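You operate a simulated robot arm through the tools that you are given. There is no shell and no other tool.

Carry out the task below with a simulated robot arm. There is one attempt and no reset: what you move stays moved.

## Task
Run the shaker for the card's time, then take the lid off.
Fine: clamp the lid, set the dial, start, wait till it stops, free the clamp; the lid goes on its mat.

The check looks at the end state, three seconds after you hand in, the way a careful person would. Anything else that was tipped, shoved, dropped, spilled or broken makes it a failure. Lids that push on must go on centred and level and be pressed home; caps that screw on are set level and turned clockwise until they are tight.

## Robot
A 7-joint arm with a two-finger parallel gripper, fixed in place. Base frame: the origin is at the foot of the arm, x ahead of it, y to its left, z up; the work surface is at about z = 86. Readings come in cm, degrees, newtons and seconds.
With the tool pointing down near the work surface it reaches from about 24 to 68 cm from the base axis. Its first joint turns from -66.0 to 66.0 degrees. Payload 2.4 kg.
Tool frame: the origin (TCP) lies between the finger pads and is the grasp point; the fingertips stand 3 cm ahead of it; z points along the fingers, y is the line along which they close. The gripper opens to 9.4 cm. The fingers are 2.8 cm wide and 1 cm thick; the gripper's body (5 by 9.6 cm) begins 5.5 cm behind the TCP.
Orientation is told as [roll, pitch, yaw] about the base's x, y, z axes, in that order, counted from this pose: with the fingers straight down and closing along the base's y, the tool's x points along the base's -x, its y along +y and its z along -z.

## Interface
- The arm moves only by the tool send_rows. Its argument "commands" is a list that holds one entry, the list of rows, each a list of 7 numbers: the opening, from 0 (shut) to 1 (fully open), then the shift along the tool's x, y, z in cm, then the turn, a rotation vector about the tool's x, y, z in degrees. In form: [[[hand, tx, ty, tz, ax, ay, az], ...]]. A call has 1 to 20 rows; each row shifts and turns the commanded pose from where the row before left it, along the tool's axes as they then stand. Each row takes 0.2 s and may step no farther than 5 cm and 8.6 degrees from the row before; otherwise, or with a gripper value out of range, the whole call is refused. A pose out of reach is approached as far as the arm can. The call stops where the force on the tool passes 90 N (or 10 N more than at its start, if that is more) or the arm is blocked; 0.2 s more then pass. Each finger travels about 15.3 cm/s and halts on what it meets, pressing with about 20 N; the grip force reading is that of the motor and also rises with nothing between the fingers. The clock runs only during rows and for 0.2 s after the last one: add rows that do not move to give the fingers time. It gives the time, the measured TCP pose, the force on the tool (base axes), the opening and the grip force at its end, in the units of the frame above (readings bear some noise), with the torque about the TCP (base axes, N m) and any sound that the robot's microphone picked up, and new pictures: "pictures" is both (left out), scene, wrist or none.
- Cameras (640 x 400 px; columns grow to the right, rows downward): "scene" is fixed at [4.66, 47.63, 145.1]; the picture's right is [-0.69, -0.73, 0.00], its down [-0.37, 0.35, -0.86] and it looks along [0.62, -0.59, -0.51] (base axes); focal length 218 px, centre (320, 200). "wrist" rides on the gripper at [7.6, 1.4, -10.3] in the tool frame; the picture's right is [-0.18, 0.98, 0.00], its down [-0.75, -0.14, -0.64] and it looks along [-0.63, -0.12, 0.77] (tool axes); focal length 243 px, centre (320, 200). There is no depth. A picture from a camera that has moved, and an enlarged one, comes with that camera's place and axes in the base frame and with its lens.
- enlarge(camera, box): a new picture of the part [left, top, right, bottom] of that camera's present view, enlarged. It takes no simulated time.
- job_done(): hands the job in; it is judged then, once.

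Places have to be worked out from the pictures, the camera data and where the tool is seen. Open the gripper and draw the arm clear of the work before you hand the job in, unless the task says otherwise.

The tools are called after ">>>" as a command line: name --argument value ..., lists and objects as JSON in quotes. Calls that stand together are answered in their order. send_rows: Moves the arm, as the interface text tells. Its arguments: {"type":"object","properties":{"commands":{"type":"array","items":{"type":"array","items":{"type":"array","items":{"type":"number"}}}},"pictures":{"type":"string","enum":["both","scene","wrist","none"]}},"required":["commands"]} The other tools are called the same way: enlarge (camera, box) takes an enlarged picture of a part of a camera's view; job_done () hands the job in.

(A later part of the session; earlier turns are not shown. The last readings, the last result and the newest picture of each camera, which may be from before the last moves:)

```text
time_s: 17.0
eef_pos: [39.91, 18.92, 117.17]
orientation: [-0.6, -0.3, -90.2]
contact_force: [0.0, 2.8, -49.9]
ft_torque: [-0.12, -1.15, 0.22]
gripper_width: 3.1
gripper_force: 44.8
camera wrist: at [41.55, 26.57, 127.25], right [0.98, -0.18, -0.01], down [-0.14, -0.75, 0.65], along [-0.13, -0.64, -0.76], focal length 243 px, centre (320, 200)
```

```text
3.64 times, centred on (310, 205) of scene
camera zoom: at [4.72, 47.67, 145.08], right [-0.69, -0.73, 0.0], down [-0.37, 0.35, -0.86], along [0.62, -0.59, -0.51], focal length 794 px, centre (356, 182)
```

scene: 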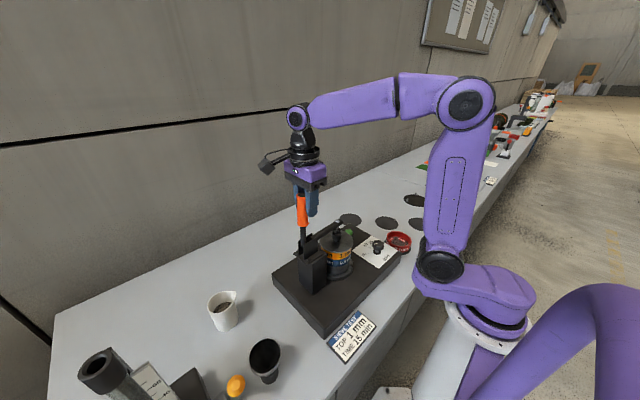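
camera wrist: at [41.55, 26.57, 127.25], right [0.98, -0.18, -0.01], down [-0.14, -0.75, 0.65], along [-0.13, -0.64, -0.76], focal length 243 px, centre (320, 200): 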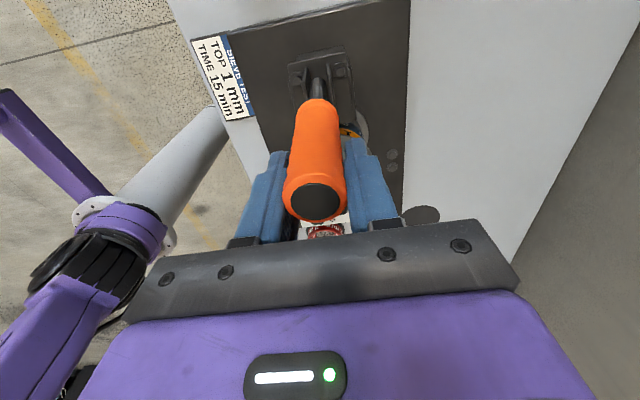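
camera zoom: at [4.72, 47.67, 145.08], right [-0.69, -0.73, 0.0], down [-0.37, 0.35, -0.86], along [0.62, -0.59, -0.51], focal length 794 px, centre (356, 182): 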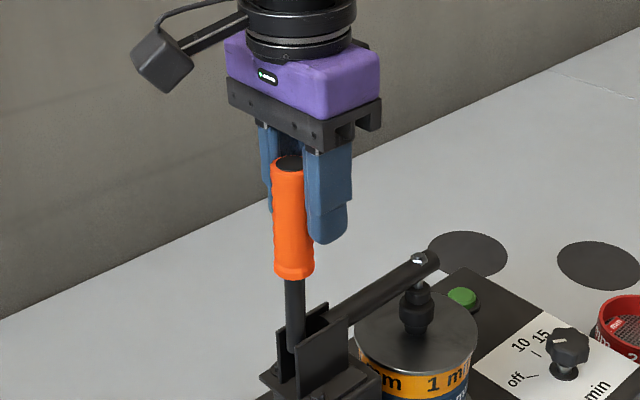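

The spindle foot now rests on the lid knob and the handle is vertical. I open slightly, re-centre on the handle at y ≈ 20.1, and then feel whether it still needs pushing past centre.

>>> send_rows --commands '[[[0.5, 0, 0, 0, 0, 0, 0], [0.5, 0, 0, 0, 0, 0, 0], [0.5, 0, 0, 0, 0, 0, 0]]]'

>>> enlarge --camera "scene" --box '[280, 150, 340, 260]'

```text
time_s: 17.8
eef_pos: [40.01, 19.1, 117.62]
orientation: [0.0, 0.0, -90.1]
contact_force: [-0.3, -0.1, -0.5]
ft_torque: [0.0, 0.02, 0.0]
gripper_width: 4.7
gripper_force: 0.1
camera wrist: at [41.47, 26.63, 127.65], right [0.98, -0.18, 0.0], down [-0.14, -0.75, 0.64], along [-0.12, -0.63, -0.77], focal length 243 px, centre (320, 200)
```

scene: 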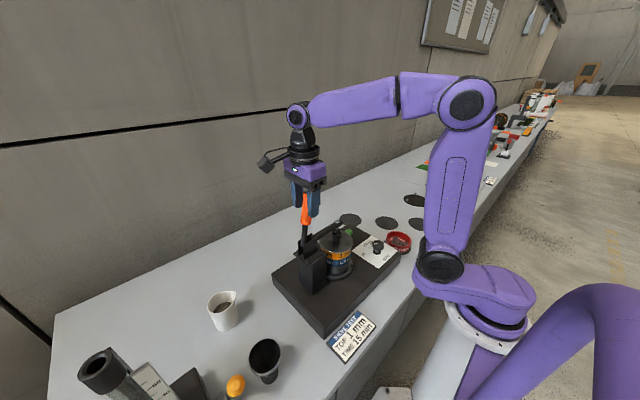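
wrist: 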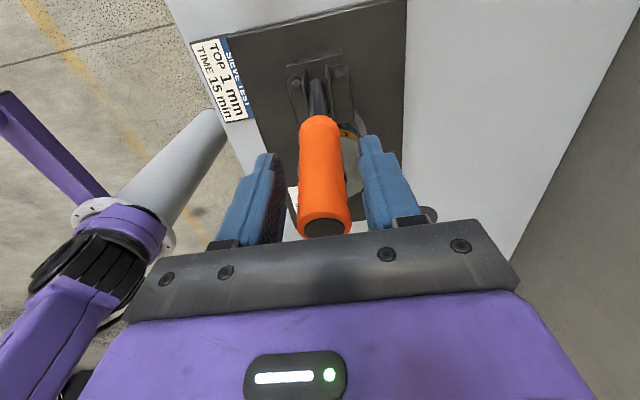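

```text
3.64 times, centred on (310, 205) of scene
camera zoom: at [4.66, 47.63, 145.1], right [-0.69, -0.73, 0.0], down [-0.37, 0.35, -0.86], along [0.62, -0.59, -0.51], focal length 794 px, centre (356, 182)
```

zoom: 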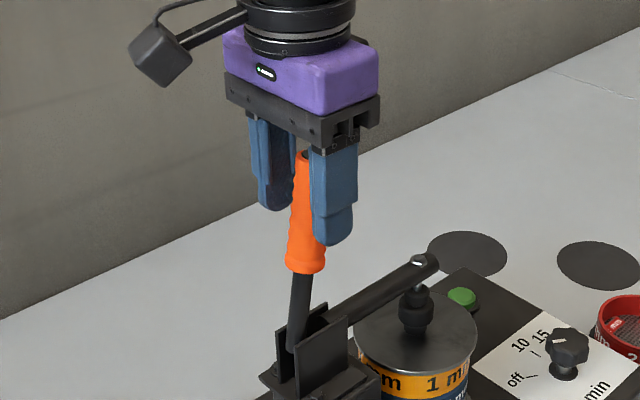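

On release, the handle moved on by itself past vertical to about 97°, so the toggle has gone over centre, and the spindle sits on the knob. I'll grip lightly once more and nudge in -y to check it is against its stop.

>>> send_rows --commands '[[[0, 0, 0, 0, 0, 0, 0], [0, 0, 0, 0, 0, 0, 0], [0, -0.2, 0, 0, 0, 0, 0], [0, -0.2, 0, 0, 0, 0, 0], [0, 0, 0, 0, 0, 0, 0]]]'

>>> enlarge --camera "scene" --box '[280, 150, 340, 260]'

```text
time_s: 19.0
eef_pos: [39.9, 18.87, 117.49]
orientation: [0.0, 0.4, -89.8]
contact_force: [0.9, 23.6, 6.2]
ft_torque: [0.24, -0.1, -0.63]
gripper_width: 3.11
gripper_force: 44.3
camera wrist: at [41.42, 26.5, 127.67], right [0.98, -0.18, 0.0], down [-0.14, -0.76, 0.64], along [-0.11, -0.63, -0.77], focal length 243 px, centre (320, 200)
```

scene: 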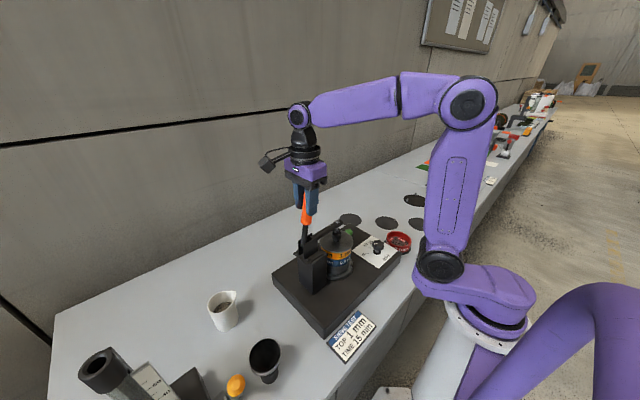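
wrist: 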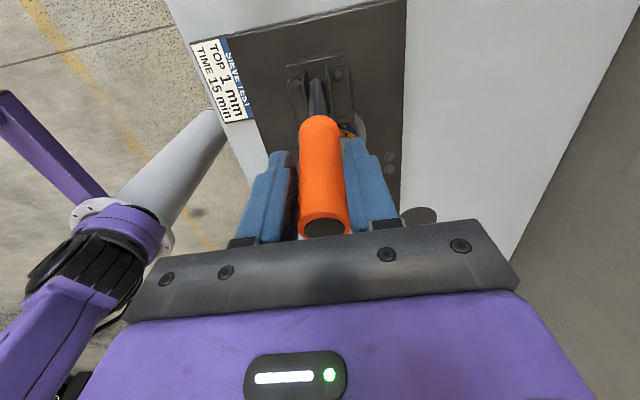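

```text
3.64 times, centred on (310, 205) of scene
camera zoom: at [4.66, 47.71, 145.07], right [-0.69, -0.73, 0.0], down [-0.37, 0.35, -0.86], along [0.62, -0.59, -0.51], focal length 794 px, centre (356, 182)
```

zoom: 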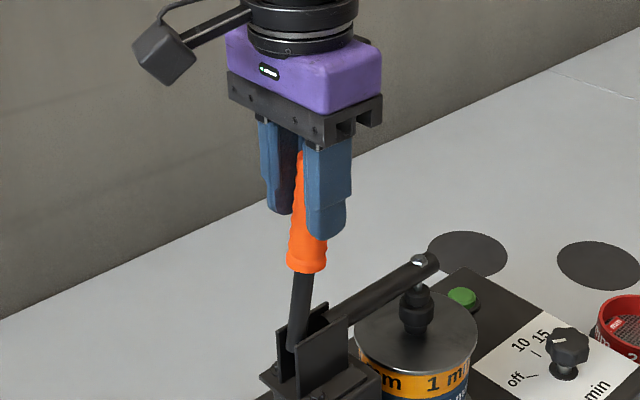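

The nudge met 23 N of resistance, so the clamp is at its closed stop. I release, rise clear, and turn back to yaw 0 for the dial.

>>> send_rows --commands '[[[0.6, 0, 0, 0, 0, 0, 0], [1, 0, 0, 0, 0, 0, 0], [1, 0, 0, -3.2, 0, 0, 0], [1, 0, 0, -3.2, 0, 0, 0], [1, 0, 0, -3.2, 0, 0, 0], [1, 0, 0, 0, 0, 0, -8.2], [1, 0, 0, 0, 0, 0, -8.2], [1, 0, 0, 0, 0, 0, -8.2], [1, 0, 0, 0, 0, 0, -8.2], [1, 0, 0, 0, 0, 0, -8.2], [1, 0, 0, 0, 0, 0, -8.2], [1, 0, 0, 0, 0, 0, -8.2], [1, 0, 0, 0, 0, 0, -8.2], [1, 0, 0, 0, 0, 0, -8.2], [1, 0, 0, 0, 0, 0, -8.2], [1, 0, 0, 0, 0, 0, -8.0]]]'

>>> enlarge --camera "scene" --box '[270, 170, 400, 290]'

```text
time_s: 22.4
eef_pos: [39.95, 18.65, 126.98]
orientation: [0.0, 0.0, 0.2]
contact_force: [0.2, 0.1, 0.6]
ft_torque: [0.0, -0.03, 0.0]
gripper_width: 9.39
gripper_force: 0.0
camera wrist: at [32.41, 19.95, 137.18], right [0.18, 0.98, 0.0], down [0.75, -0.14, 0.64], along [0.63, -0.12, -0.77], focal length 243 px, centre (320, 200)
```

scene: 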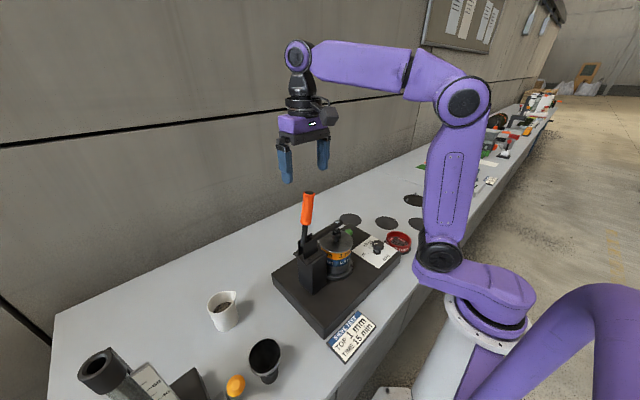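
wrist: 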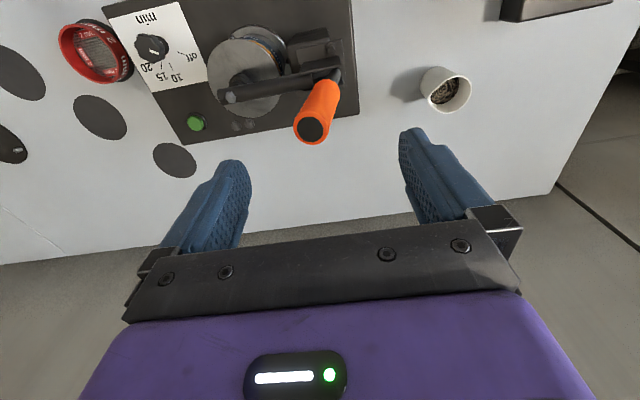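

```text
3.33 times, centred on (335, 230) of scene
camera zoom: at [4.66, 47.63, 145.1], right [-0.69, -0.73, 0.0], down [-0.37, 0.35, -0.86], along [0.62, -0.59, -0.51], focal length 728 px, centre (270, 100)
```

zoom: 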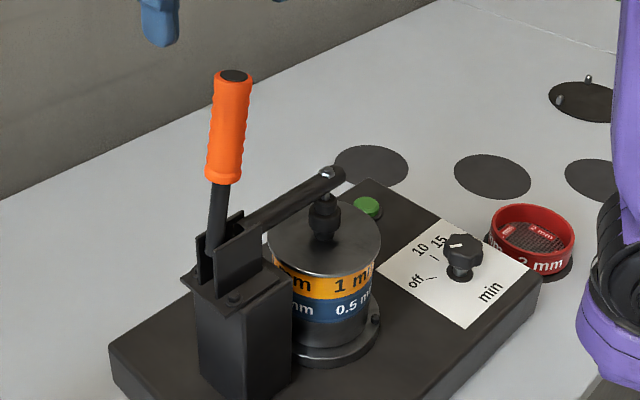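

The clamp stays shut. Now I move over the dial at (33.8, -9.2), keeping high until clear of the handle.

>>> send_rows --commands '[[[1, 0.88, -3.98, 0, 0, 0, 0], [1, 0.88, -3.98, 0, 0, 0, 0], [1, 0.88, -3.98, 0, 0, 0, 0], [1, 0.88, -3.98, 0, 0, 0, 0], [1, 0.88, -3.98, 0, 0, 0, 0], [1, 0.88, -3.98, 0, 0, 0, 0], [1, 0.88, -3.98, 0, 0, 0, 0], [1, 0, 0, 4.5, 0, 0, 0], [1, 0, 0, 4.5, 0, 0, 0], [1, 0, 0, 4.5, 0, 0, 0], [1, 0, 0, 4.5, 0, 0, 0], [1, 0, 0, 4.5, 0, 0, 0], [1, 0, 0, 0, 0, 0, 0]]]'

>>> enlarge --camera "wrist" --box '[200, 60, 440, 220]'

>>> enlarge --camera "scene" --box '[350, 225, 410, 275]'

```text
time_s: 25.2
eef_pos: [33.8, -9.15, 104.53]
orientation: [0.0, 0.1, 0.0]
contact_force: [-0.3, 0.2, -0.7]
ft_torque: [-0.02, -0.01, -0.02]
gripper_width: 9.39
gripper_force: 0.1
camera wrist: at [26.25, -7.78, 114.72], right [0.18, 0.98, 0.0], down [0.75, -0.14, 0.64], along [0.63, -0.12, -0.77], focal length 243 px, centre (320, 200)
```

scene: 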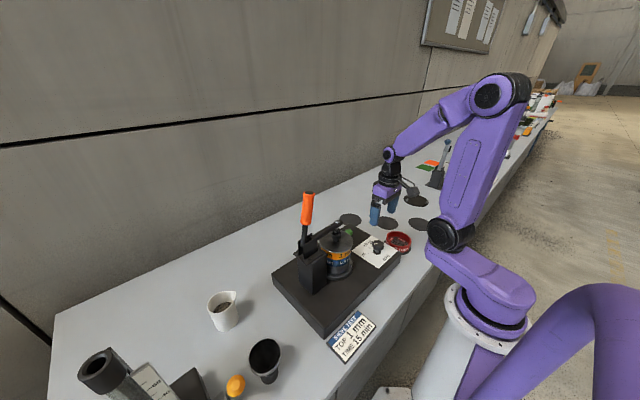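
wrist: 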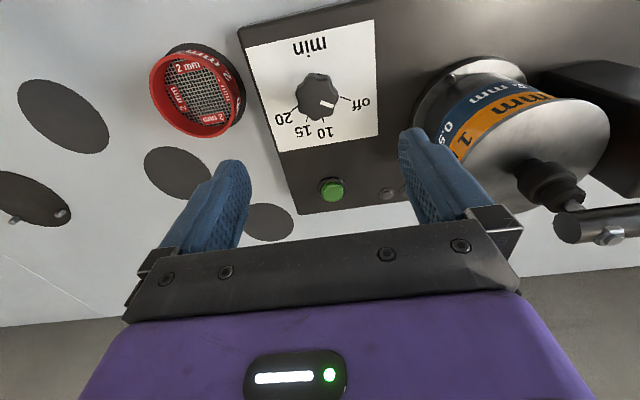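

```text
2.50 times, centred on (320, 140) of wrist
camera zoom: at [26.25, -7.78, 114.72], right [0.18, 0.98, 0.0], down [0.75, -0.14, 0.64], along [0.63, -0.12, -0.77], focal length 606 px, centre (320, 350)
```

zoom: 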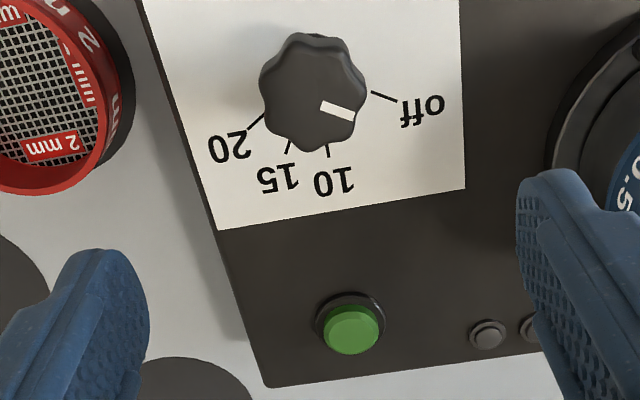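

```text
8.00 times, centred on (380, 250) of scene
camera zoom: at [4.66, 47.63, 145.1], right [-0.69, -0.73, 0.0], down [-0.37, 0.35, -0.86], along [0.62, -0.59, -0.51], focal length 1746 px, centre (-160, -200)
```

zoom: 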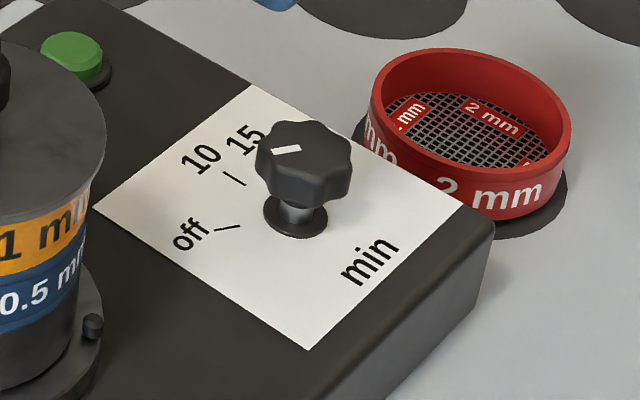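

The tick geometry is clean: dial centre (33.55, -9.45), panel at z ≈ 87, off at +60°, 10 at 0°, 15 at -30°. The pointer is at off, so I need 90° clockwise. I pre-turn the hand to yaw +47 and come down around the knob with fingertips about 1.5 cm above the panel.

>>> send_rows --commands '[[[1, 0.25, -0.3, 0, 0, 0, -8], [1, 0, 0, 0, 0, 0, -7.8], [1, 0, 0, 0, 0, 0, -7.8], [1, 0, 0, 0, 0, 0, -7.8], [1, 0, 0, 0, 0, 0, -7.8], [1, 0, 0, 0, 0, 0, -7.8], [1, 0, 0, 4, 0, 0, 0], [1, 0, 0, 4, 0, 0, 0], [1, 0, 0, 3, 0, 0, 0], [1, 0, 0, 1, 0, 0, 0], [1, 0, 0, 0.9, 0, 0, 0], [1, 0, 0, 0, 0, 0, 0]]]'

>>> enlarge --camera "scene" --box '[350, 215, 420, 275]'

```text
time_s: 27.8
eef_pos: [33.67, -9.51, 91.57]
orientation: [0.0, -0.1, 46.9]
contact_force: [-0.4, 0.0, 0.7]
ft_torque: [0.03, 0.04, -0.01]
gripper_width: 9.39
gripper_force: 0.1
camera wrist: at [27.36, -14.13, 101.74], right [-0.59, 0.81, 0.0], down [0.62, 0.46, 0.64], along [0.52, 0.38, -0.77], focal length 243 px, centre (320, 200)
```

scene: 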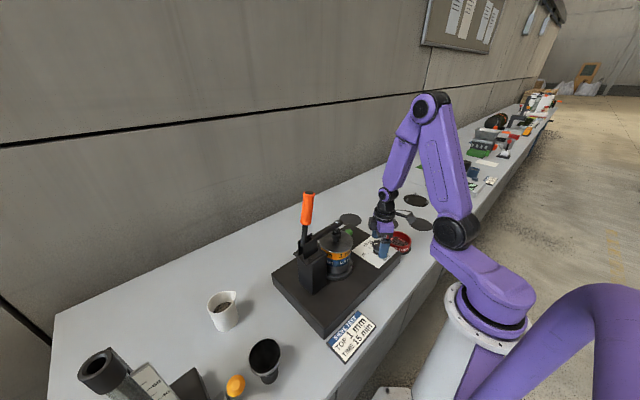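
wrist: 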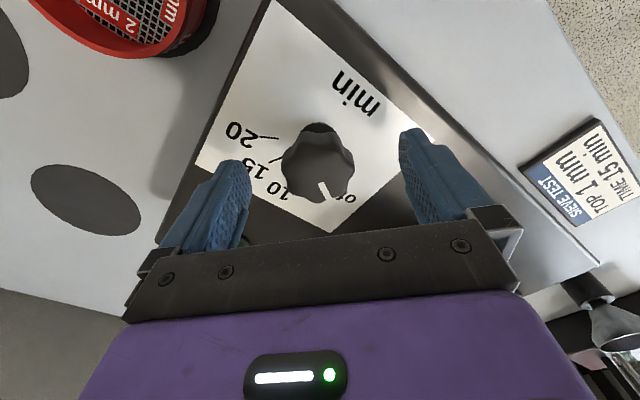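

```text
6.67 times, centred on (385, 245) of scene
camera zoom: at [4.66, 47.63, 145.1], right [-0.69, -0.73, 0.0], down [-0.37, 0.35, -0.86], along [0.62, -0.59, -0.51], focal length 1455 px, centre (-113, -100)
```

zoom: 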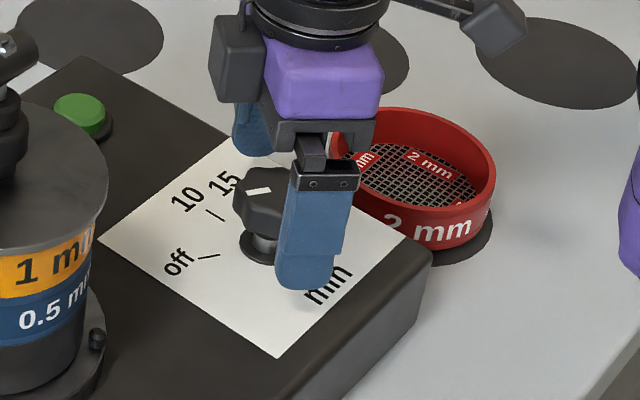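

The knob is centred between the fingers. I close on it.

>>> send_rows --commands '[[[0, 0, 0, 0, 0, 0, 0], [0, 0, 0, 0, 0, 0, 0], [0, 0, 0, 0, 0, 0, 0]]]' --pictures "wrist"

```text
time_s: 28.6
eef_pos: [33.69, -9.61, 91.71]
orientation: [-0.2, -0.1, 46.9]
contact_force: [8.8, -11.1, -10.2]
ft_torque: [-0.11, -0.49, -0.06]
gripper_width: 4.12
gripper_force: 45.1
camera wrist: at [27.45, -14.2, 101.74], right [-0.59, 0.81, 0.0], down [0.62, 0.45, 0.64], along [0.52, 0.38, -0.77], focal length 243 px, centre (320, 200)
```

wrist: 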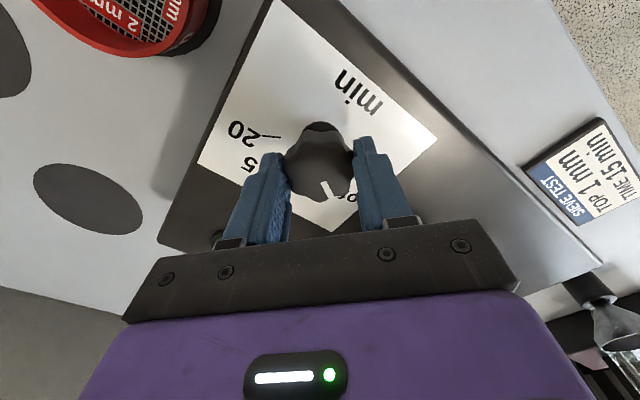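

Gripped at 4.1 cm with a small side load. I ease ty by -0.1 and turn 41° clockwise first, to see if the knob follows.

>>> send_rows --commands '[[[0, 0, -0.1, 0, 0, 0, 0], [0, 0, 0, 0, 0, 0, 8.2], [0, 0, 0, 0, 0, 0, 8.2], [0, 0, 0, 0, 0, 0, 8.2], [0, 0, 0, 0, 0, 0, 8.2], [0, 0, 0, 0, 0, 0, 8.2], [0, 0, 0, 0, 0, 0, 0]]]' --pictures "wrist"

>>> enlarge --camera "wrist" --box '[230, 80, 410, 230]'

```text
time_s: 30.2
eef_pos: [33.64, -9.48, 91.6]
orientation: [0.2, 0.2, 6.0]
contact_force: [6.6, 11.9, -37.2]
ft_torque: [0.19, -0.85, 0.03]
gripper_width: 4.1
gripper_force: 44.6
camera wrist: at [26.01, -8.91, 101.8], right [0.08, 1.0, 0.0], down [0.77, -0.06, 0.64], along [0.64, -0.05, -0.77], focal length 243 px, centre (320, 200)
```

wrist: 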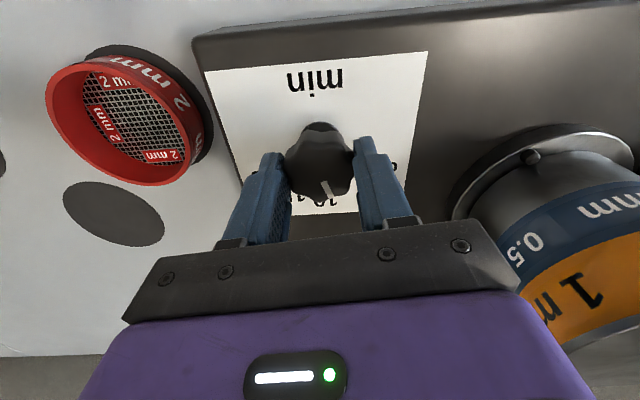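

```text
2.67 times, centred on (320, 155) of wrist
camera zoom: at [26.01, -8.91, 101.8], right [0.08, 1.0, 0.0], down [0.77, -0.06, 0.64], along [0.64, -0.05, -0.77], focal length 647 px, centre (320, 320)
```

zoom: 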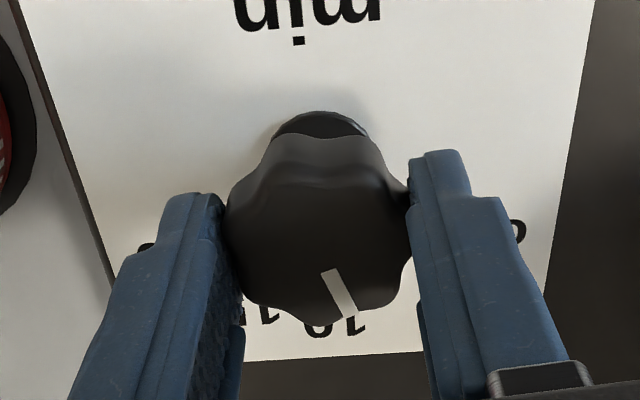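

The pointer follows the hand. I turn the remaining 49° clockwise, relaxing the slight upward pull on the knob.

>>> send_rows --commands '[[[0, 0, 0, 0.1, 0, 0, 8.2], [0, 0, 0, 0.1, 0, 0, 8.2], [0, 0, 0, 0, 0, 0, 8.2], [0, 0, 0, 0, 0, 0, 8.2], [0, 0, 0, 0, 0, 0, 8.2], [0, 0, 0, 0, 0, 0, 8.2], [0, 0, 0, 0, 0, 0, 0]]]' --pictures "wrist"

>>> enlarge --camera "wrist" --box '[230, 80, 410, 230]'

```text
time_s: 31.8
eef_pos: [33.72, -9.44, 91.49]
orientation: [-0.1, 0.0, -43.1]
contact_force: [7.3, 36.4, 38.5]
ft_torque: [0.95, -0.48, 0.02]
gripper_width: 4.08
gripper_force: 45.2
camera wrist: at [29.17, -3.19, 101.63], right [0.81, 0.59, 0.0], down [0.45, -0.62, 0.64], along [0.38, -0.52, -0.77], focal length 243 px, centre (320, 200)
```

wrist: 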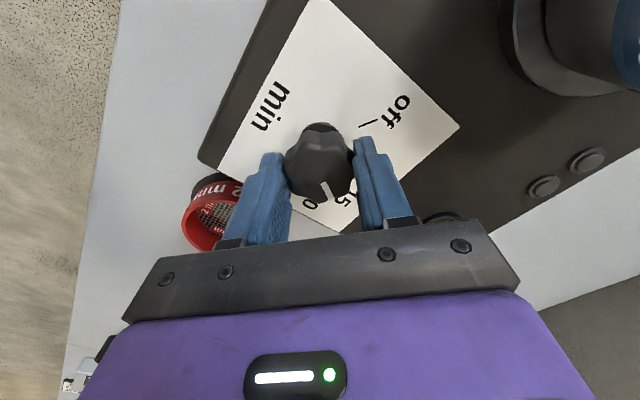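

```text
2.67 times, centred on (320, 155) of wrist
camera zoom: at [29.17, -3.19, 101.63], right [0.81, 0.59, 0.0], down [0.45, -0.62, 0.64], along [0.38, -0.52, -0.77], focal length 647 px, centre (320, 320)
```

zoom: 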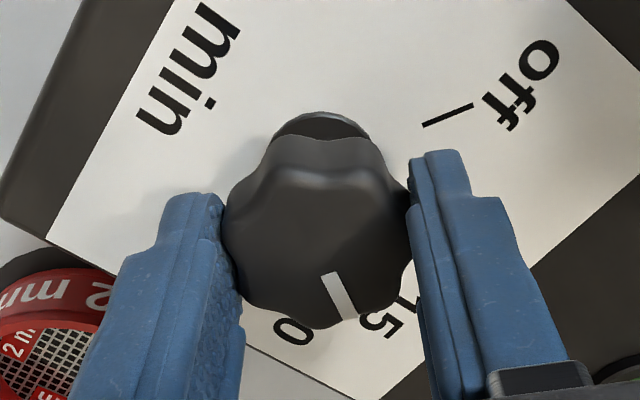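

The turn is complete at yaw -43. I release, rise, and turn back to yaw 0 to read the pointer against the ticks.

>>> send_rows --commands '[[[0.8, 0, 0, 0, 0, 0, 0], [1, 0, 0, 0, 0, 0, 0], [1, 0, 0, -4, 0, 0, 0], [1, 0, 0, -4, 0, 0, 0], [1, 0, 0, -4, 0, 0, 0], [1, 0, 0, 0, 0, 0, -8.5], [1, 0, 0, 0, 0, 0, -8.5], [1, 0, 0, 0, 0, 0, -8.5], [1, 0, 0, 0, 0, 0, -8.5], [1, 0, 0, 0, 0, 0, -8.5], [1, 0, 0, 0, 0, 0, 0]]]'

>>> enlarge --camera "wrist" --box '[240, 40, 400, 140]'

>>> enlarge --camera "scene" --box '[350, 225, 410, 275]'

```text
time_s: 34.2
eef_pos: [33.7, -9.54, 103.5]
orientation: [0.0, 0.1, -0.6]
contact_force: [-0.4, -0.3, -0.5]
ft_torque: [0.0, 0.04, -0.02]
gripper_width: 9.4
gripper_force: 0.0
camera wrist: at [26.11, -8.15, 113.62], right [0.19, 0.98, 0.0], down [0.75, -0.15, 0.64], along [0.63, -0.12, -0.77], focal length 243 px, centre (320, 200)
```

scene: 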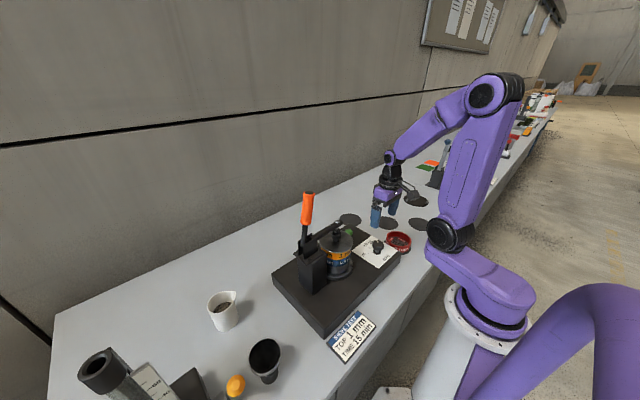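
wrist: 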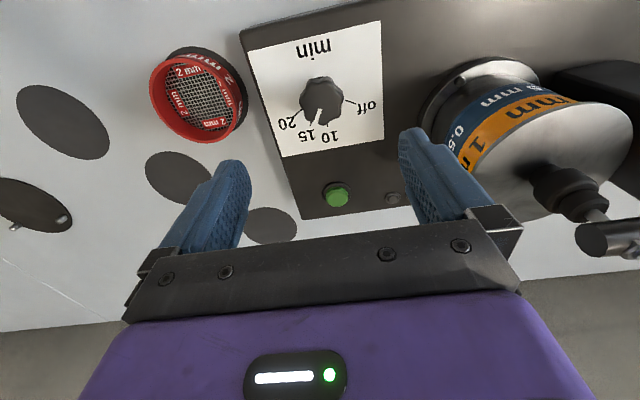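

```text
4.00 times, centred on (320, 90) of wrist
camera zoom: at [26.11, -8.15, 113.62], right [0.19, 0.98, 0.0], down [0.75, -0.15, 0.64], along [0.63, -0.12, -0.77], focal length 970 px, centre (320, 640)
```

zoom: 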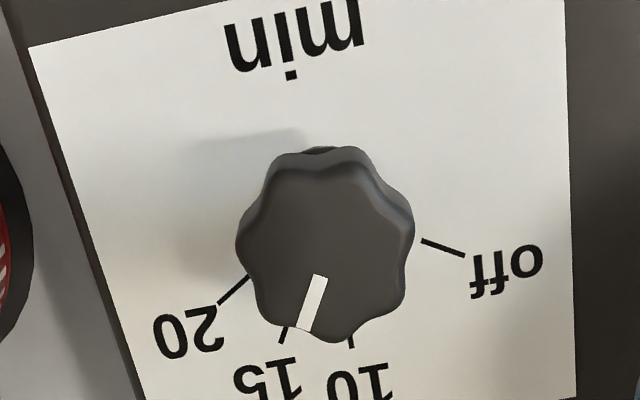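

```text
8.00 times, centred on (380, 250) of scene
camera zoom: at [4.66, 47.63, 145.1], right [-0.69, -0.73, 0.0], down [-0.37, 0.35, -0.86], along [0.62, -0.59, -0.51], focal length 1746 px, centre (-160, -200)
```

zoom: 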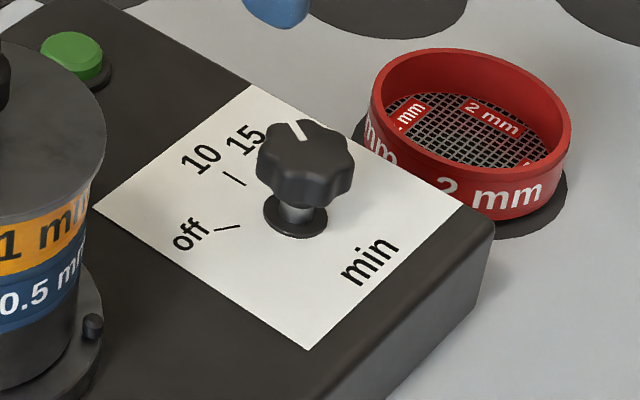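

The pointer lines up with the 15 tick (about -27° versus -29.5°). Now I shut the fingers and move over the green button, which I put at about (46.7, -9.8, 88).

>>> send_rows --commands '[[[0, -3.25, -0.06, 0.8, 0, 0, -0.6], [0, -3.25, -0.06, 0.8, 0, 0, 0], [0, -3.25, -0.06, 0.8, 0, 0, 0], [0, -3.25, -0.06, 0.8, 0, 0, 0], [0, 0, 0, 0, 0, 0, 0]]]'

>>> enlarge --camera "wrist" --box '[230, 80, 430, 220]'

>>> enlarge --camera "scene" --box '[315, 195, 385, 255]'

```text
time_s: 35.4
eef_pos: [46.59, -9.95, 100.24]
orientation: [-0.1, 0.0, -0.1]
contact_force: [0.1, 0.2, 0.3]
ft_torque: [0.01, 0.01, 0.01]
gripper_width: 0.0
gripper_force: 20.6
camera wrist: at [39.08, -8.47, 110.47], right [0.19, 0.98, 0.0], down [0.75, -0.14, 0.64], along [0.63, -0.12, -0.77], focal length 243 px, centre (320, 200)
```

scene: 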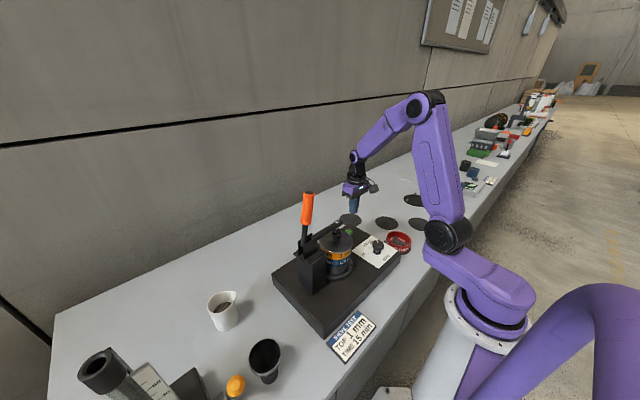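
wrist: 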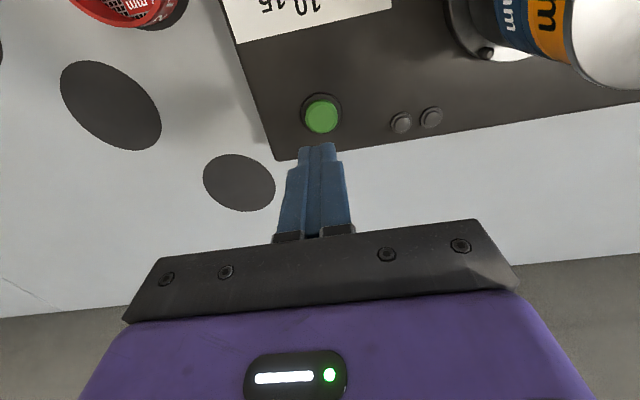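

```text
2.86 times, centred on (330, 150) of wrist
camera zoom: at [39.08, -8.47, 110.47], right [0.19, 0.98, 0.0], down [0.75, -0.14, 0.64], along [0.63, -0.12, -0.77], focal length 693 px, centre (291, 343)
```

zoom: 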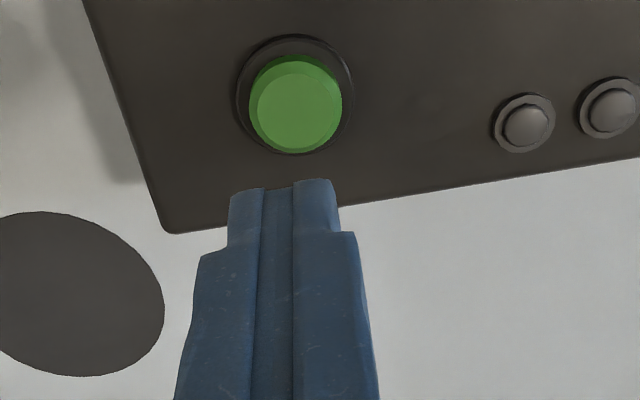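

```text
6.67 times, centred on (350, 225) of scene
camera zoom: at [4.66, 47.63, 145.1], right [-0.69, -0.73, 0.0], down [-0.37, 0.35, -0.86], along [0.62, -0.59, -0.51], focal length 1455 px, centre (120, 33)
```

zoom: 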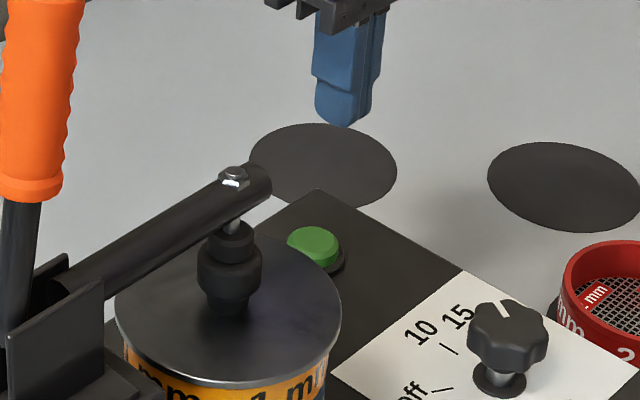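

The button centre works out at (47.4, -9.85) with its cap top near z = 88.8. I align over it and come down to just above the cap.

>>> send_rows --commands '[[[0, -0.8, 0.1, 3.5, 0, 0, 0], [0, 0, 0, 3.5, 0, 0, 0], [0, 0, 0, 0.8, 0, 0, 0], [0, 0, 0, 0, 0, 0, 0]]]'

>>> enlarge --camera "scene" --box '[325, 205, 375, 250]'

>>> enlarge --camera "wrist" --box '[240, 80, 440, 220]'

```text
time_s: 36.4
eef_pos: [47.57, -9.84, 92.56]
orientation: [0.0, 0.1, -0.1]
contact_force: [-0.4, 0.3, 0.5]
ft_torque: [0.05, -0.01, 0.0]
gripper_width: 0.01
gripper_force: 20.1
camera wrist: at [39.88, -8.44, 102.58], right [0.19, 0.98, 0.0], down [0.75, -0.14, 0.64], along [0.63, -0.12, -0.77], focal length 243 px, centre (320, 200)
```

scene: 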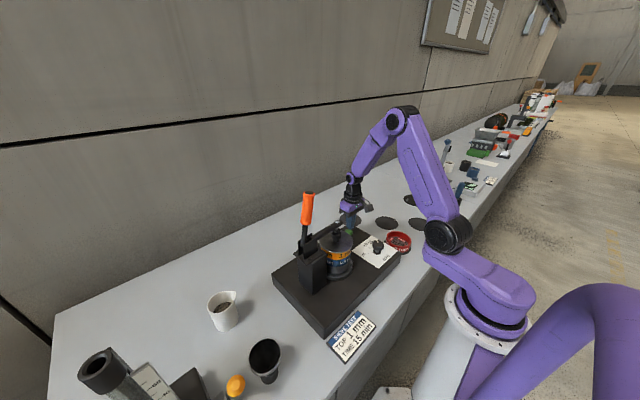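
wrist: 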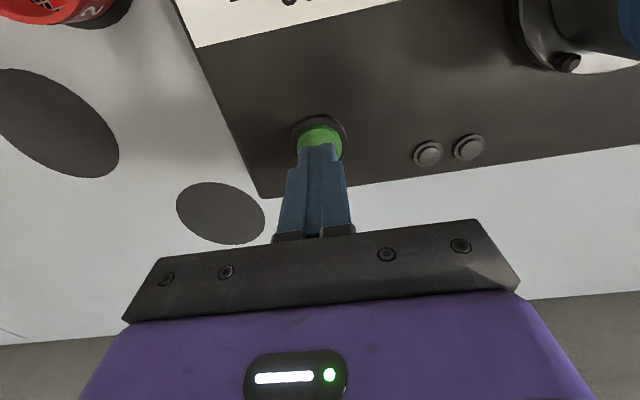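

```text
8.89 times, centred on (350, 228) of scene
camera zoom: at [4.66, 47.63, 145.1], right [-0.69, -0.73, 0.0], down [-0.37, 0.35, -0.86], along [0.62, -0.59, -0.51], focal length 1940 px, centre (53, -44)
```

zoom: 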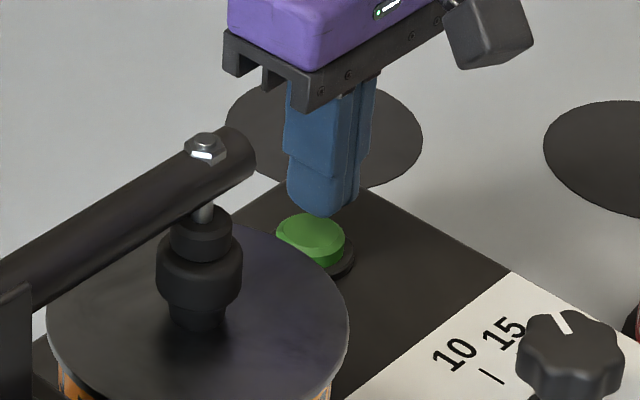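

```text
2.86 times, centred on (340, 150) of wrist
camera zoom: at [39.88, -8.44, 102.58], right [0.19, 0.98, 0.0], down [0.75, -0.14, 0.64], along [0.63, -0.12, -0.77], focal length 693 px, centre (263, 343)
```

zoom: 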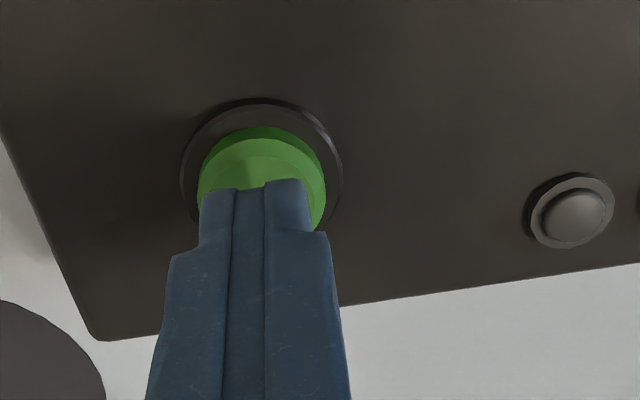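

The fingertips are just above the cap, slightly off to +x and -y. I shift 0.4 cm back over the centre and press down in small steps.

>>> send_rows --commands '[[[0, 0.4, 0.35, 0, 0, 0, 0], [0, 0, 0, 0.4, 0, 0, 0], [0, 0, 0, 0.3, 0, 0, 0], [0, 0, 0, 0.3, 0, 0, 0], [0, 0, 0, 0, 0, 0, 0]]]' --pictures "wrist"

```text
time_s: 37.6
eef_pos: [47.08, -9.47, 91.56]
orientation: [0.0, 0.0, -0.1]
contact_force: [0.8, -0.4, 0.0]
ft_torque: [-0.01, -0.01, 0.0]
gripper_width: 0.0
gripper_force: 20.2
camera wrist: at [39.5, -8.07, 101.63], right [0.19, 0.98, 0.0], down [0.75, -0.14, 0.64], along [0.63, -0.12, -0.77], focal length 243 px, centre (320, 200)
```

wrist: 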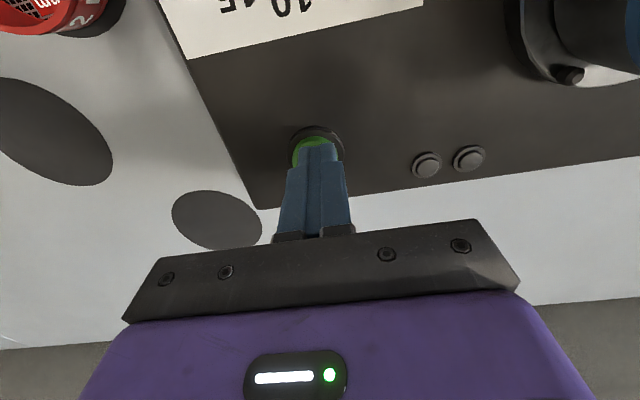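

No contact yet at fingertip z ≈ 88.6, so I press on in 0.25 cm steps.

>>> send_rows --commands '[[[0, 0, 0, 0.25, 0, 0, 0], [0, 0, 0, 0.25, 0, 0, 0], [0, 0, 0, 0, 0, 0, 0]]]' --pictures "wrist"

>>> enlarge --camera "wrist" --box '[240, 80, 500, 260]'

```text
time_s: 38.4
eef_pos: [47.04, -9.39, 90.95]
orientation: [-0.1, 0.0, -0.1]
contact_force: [1.0, -0.4, 0.0]
ft_torque: [-0.01, 0.02, 0.02]
gripper_width: 0.0
gripper_force: 20.1
camera wrist: at [39.47, -8.05, 101.12], right [0.19, 0.98, 0.0], down [0.75, -0.14, 0.64], along [0.63, -0.12, -0.77], focal length 243 px, centre (320, 200)
```

wrist: 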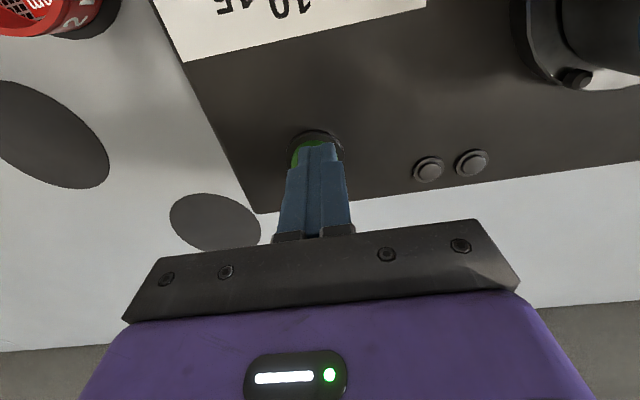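

```text
2.22 times, centred on (370, 170) of wrist
camera zoom: at [39.47, -8.05, 101.12], right [0.19, 0.98, 0.0], down [0.75, -0.14, 0.64], along [0.63, -0.12, -0.77], focal length 539 px, centre (209, 267)
```

zoom: 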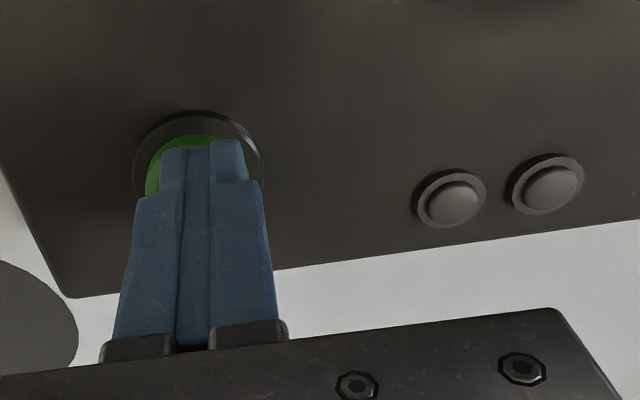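

Still no force at fingertip z ≈ 87.95, and now the finger sits slightly toward +y. I shift -0.2 and keep pressing in small steps.

>>> send_rows --commands '[[[0, 0, -0.2, 0.2, 0, 0, 0], [0, 0, 0, 0.2, 0, 0, 0], [0, 0, 0, 0, 0, 0, 0]]]' --pictures "both"

>>> enlarge --camera "wrist" --box '[240, 80, 500, 260]'

>>> enlarge --camera "scene" --box '[325, 205, 375, 250]'

```text
time_s: 39.2
eef_pos: [47.17, -9.66, 90.59]
orientation: [0.1, 0.0, 0.0]
contact_force: [0.5, -0.4, -0.3]
ft_torque: [0.0, 0.01, 0.02]
gripper_width: 0.0
gripper_force: 20.0
camera wrist: at [39.52, -8.25, 100.7], right [0.19, 0.98, 0.0], down [0.75, -0.14, 0.64], along [0.63, -0.12, -0.77], focal length 243 px, centre (320, 200)
```

scene: 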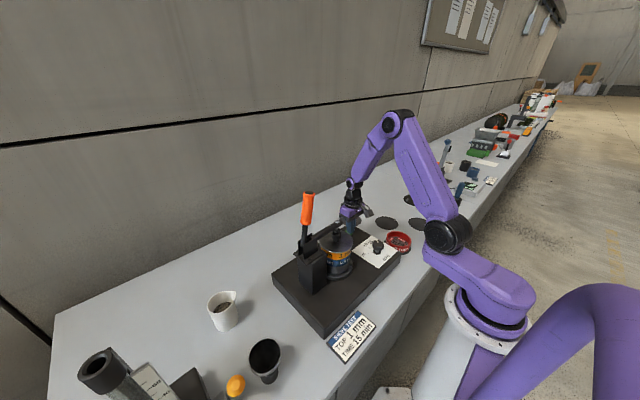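
wrist: 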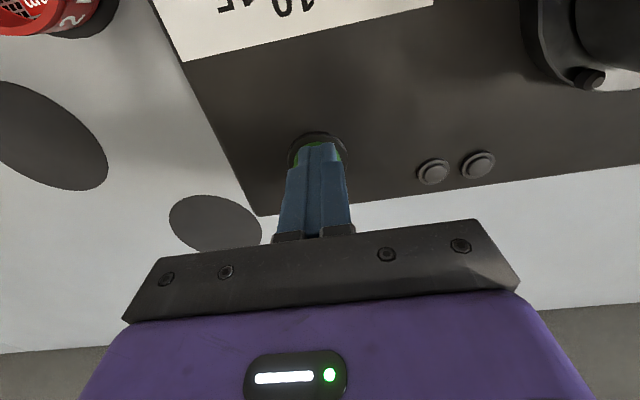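

```text
2.22 times, centred on (370, 170) of wrist
camera zoom: at [39.52, -8.25, 100.7], right [0.19, 0.98, 0.0], down [0.75, -0.14, 0.64], along [0.63, -0.12, -0.77], focal length 539 px, centre (209, 267)
```

zoom: 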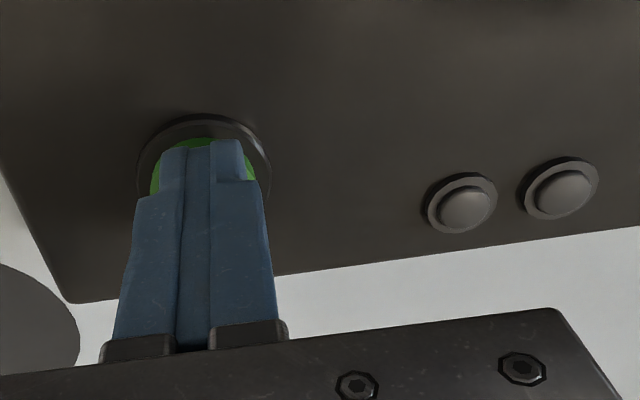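

```text
8.89 times, centred on (350, 228) of scene
camera zoom: at [4.66, 47.63, 145.1], right [-0.69, -0.73, 0.0], down [-0.37, 0.35, -0.86], along [0.62, -0.59, -0.51], focal length 1940 px, centre (53, -44)
```

zoom: 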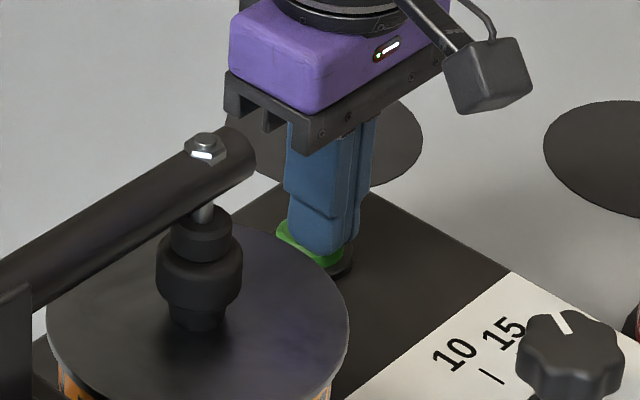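

The tip is now at the cap. I press in further 0.2 cm steps.

>>> send_rows --commands '[[[0, 0, 0, 0.2, 0, 0, 0], [0, 0, 0, 0.2, 0, 0, 0], [0, 0, 0, 0, 0, 0, 0]]]' --pictures "wrist"

>>> enlarge --camera "wrist" --box '[240, 80, 500, 260]'

```text
time_s: 40.0
eef_pos: [47.15, -9.62, 90.09]
orientation: [0.0, -0.1, 0.0]
contact_force: [1.2, -0.7, 3.0]
ft_torque: [-0.02, -0.07, 0.01]
gripper_width: 0.0
gripper_force: 19.6
heard: click
camera wrist: at [39.5, -8.24, 100.28], right [0.19, 0.98, 0.0], down [0.75, -0.14, 0.64], along [0.63, -0.12, -0.77], focal length 243 px, centre (320, 200)
```

wrist: 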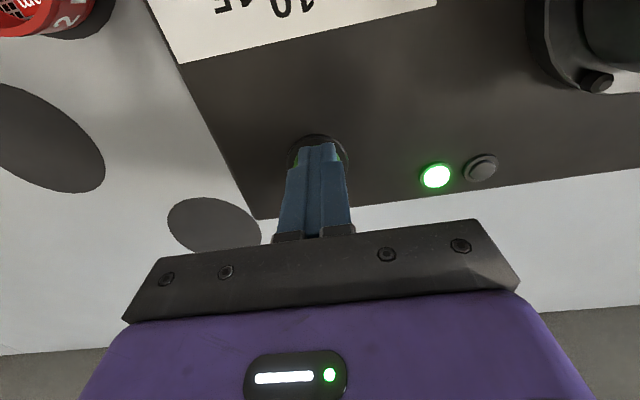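

```text
2.22 times, centred on (370, 170) of wrist
camera zoom: at [39.5, -8.24, 100.28], right [0.19, 0.98, 0.0], down [0.75, -0.14, 0.64], along [0.63, -0.12, -0.77], focal length 539 px, centre (209, 267)
```

zoom: 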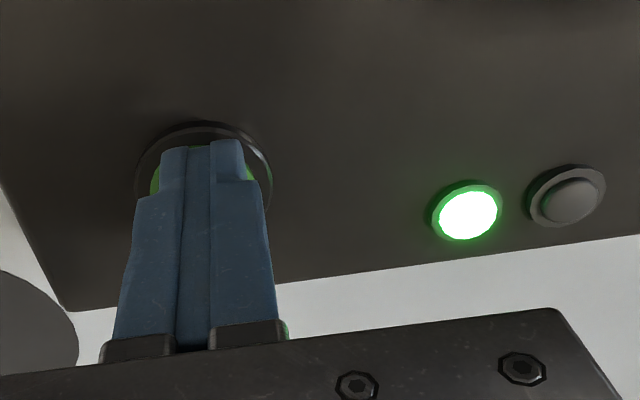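

There was a click and the green lamp lit, so the shaker is running. I lift straight off the button and wait clear of it, listening for it to stop.

>>> send_rows --commands '[[[0, 0, 0, -2, 0, 0, 0], [0, 0, 0, -4, 0, 0, 0], [0, 0, 0, -4, 0, 0, 0], [0, 0, 0, -4, 0, 0, 0], [0, 0, 0, 0, 0, 0, 0]]]'

>>> enlarge --camera "scene" --box '[270, 180, 400, 290]'

```text
time_s: 41.2
eef_pos: [47.06, -9.75, 104.24]
orientation: [0.1, 0.0, -0.1]
contact_force: [-0.1, -0.1, -0.6]
ft_torque: [0.04, 0.01, 0.03]
gripper_width: 0.0
gripper_force: 20.1
camera wrist: at [39.5, -8.35, 114.39], right [0.19, 0.98, 0.0], down [0.75, -0.14, 0.64], along [0.63, -0.12, -0.77], focal length 243 px, centre (320, 200)
```

scene: 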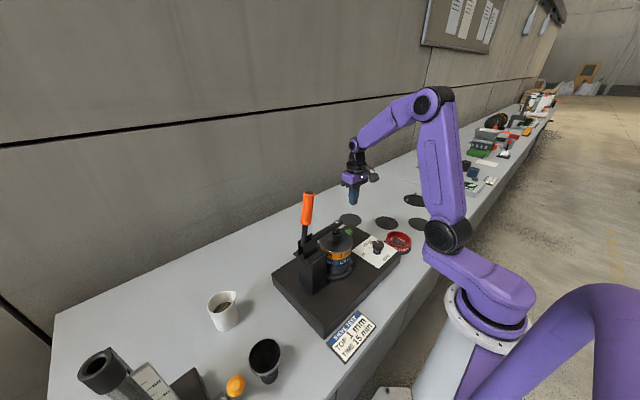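
wrist: 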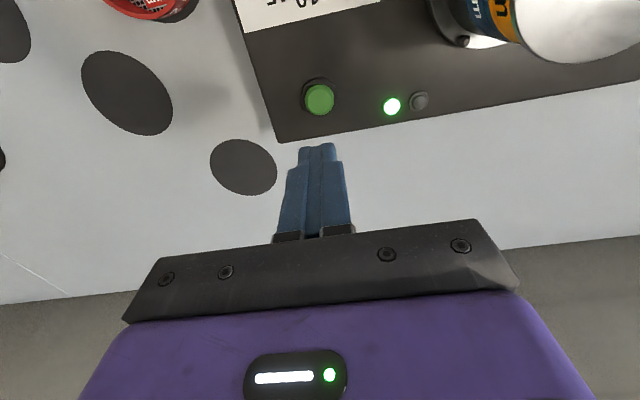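

```text
3.64 times, centred on (335, 235) of scene
camera zoom: at [4.66, 47.63, 145.1], right [-0.69, -0.73, 0.0], down [-0.37, 0.35, -0.86], along [0.62, -0.59, -0.51], focal length 794 px, centre (266, 73)
```

zoom: 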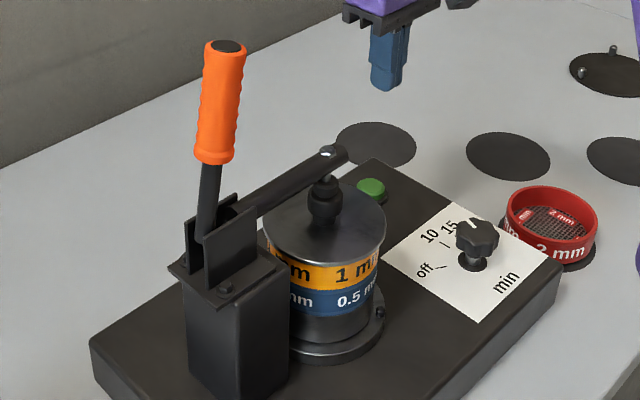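

The lamp is green and I'm clear, so I wait 4 s.

>>> send_rows --commands '[[[1, 0, 0, 0, 0, 0, 0], [1, 0, 0, 0, 0, 0, 0], [1, 0, 0, 0, 0, 0, 0], [1, 0, 0, 0, 0, 0, 0], [1, 0, 0, 0, 0, 0, 0], [1, 0, 0, 0, 0, 0, 0], [1, 0, 0, 0, 0, 0, 0], [1, 0, 0, 0, 0, 0, 0], [1, 0, 0, 0, 0, 0, 0], [1, 0, 0, 0, 0, 0, 0], [1, 0, 0, 0, 0, 0, 0], [1, 0, 0, 0, 0, 0, 0], [1, 0, 0, 0, 0, 0, 0], [1, 0, 0, 0, 0, 0, 0], [1, 0, 0, 0, 0, 0, 0], [1, 0, 0, 0, 0, 0, 0], [1, 0, 0, 0, 0, 0, 0], [1, 0, 0, 0, 0, 0, 0], [1, 0, 0, 0, 0, 0, 0], [1, 0, 0, 0, 0, 0, 0]]]' --pictures "wrist"

```text
time_s: 45.4
eef_pos: [46.96, -9.88, 104.31]
orientation: [0.0, 0.1, -0.2]
contact_force: [0.0, 0.4, -0.6]
ft_torque: [-0.03, -0.03, 0.02]
gripper_width: 9.38
gripper_force: 0.0
camera wrist: at [39.51, -8.35, 114.34], right [0.19, 0.98, 0.0], down [0.75, -0.14, 0.64], along [0.63, -0.12, -0.77], focal length 243 px, centre (320, 200)
```

wrist: 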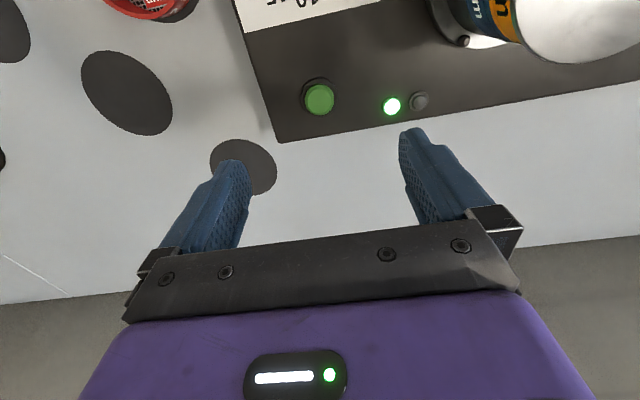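

The shaker is still running with its lamp lit. I wait on.

>>> send_rows --commands '[[[1, 0, 0, 0, 0, 0, 0], [1, 0, 0, 0, 0, 0, 0], [1, 0, 0, 0, 0, 0, 0], [1, 0, 0, 0, 0, 0, 0], [1, 0, 0, 0, 0, 0, 0], [1, 0, 0, 0, 0, 0, 0], [1, 0, 0, 0, 0, 0, 0], [1, 0, 0, 0, 0, 0, 0], [1, 0, 0, 0, 0, 0, 0], [1, 0, 0, 0, 0, 0, 0], [1, 0, 0, 0, 0, 0, 0], [1, 0, 0, 0, 0, 0, 0], [1, 0, 0, 0, 0, 0, 0], [1, 0, 0, 0, 0, 0, 0], [1, 0, 0, 0, 0, 0, 0], [1, 0, 0, 0, 0, 0, 0], [1, 0, 0, 0, 0, 0, 0], [1, 0, 0, 0, 0, 0, 0], [1, 0, 0, 0, 0, 0, 0], [1, 0, 0, 0, 0, 0, 0]]]' --pictures "wrist"

```text
time_s: 49.6
eef_pos: [47.02, -9.88, 104.15]
orientation: [-0.1, 0.0, -0.1]
contact_force: [0.1, -0.2, 0.5]
ft_torque: [0.0, 0.03, 0.01]
gripper_width: 9.4
gripper_force: 0.0
camera wrist: at [39.51, -8.35, 114.34], right [0.19, 0.98, 0.0], down [0.75, -0.14, 0.64], along [0.63, -0.12, -0.77], focal length 243 px, centre (320, 200)
```

wrist: 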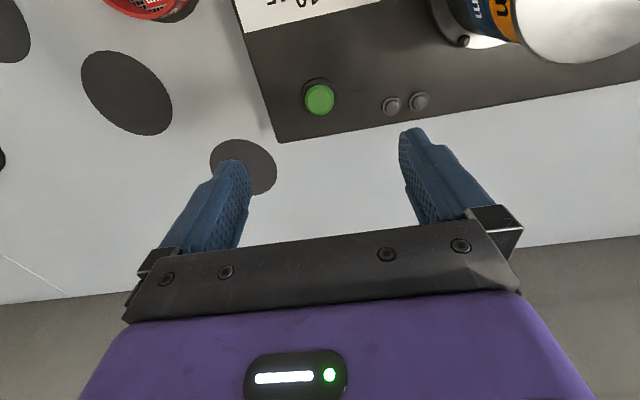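

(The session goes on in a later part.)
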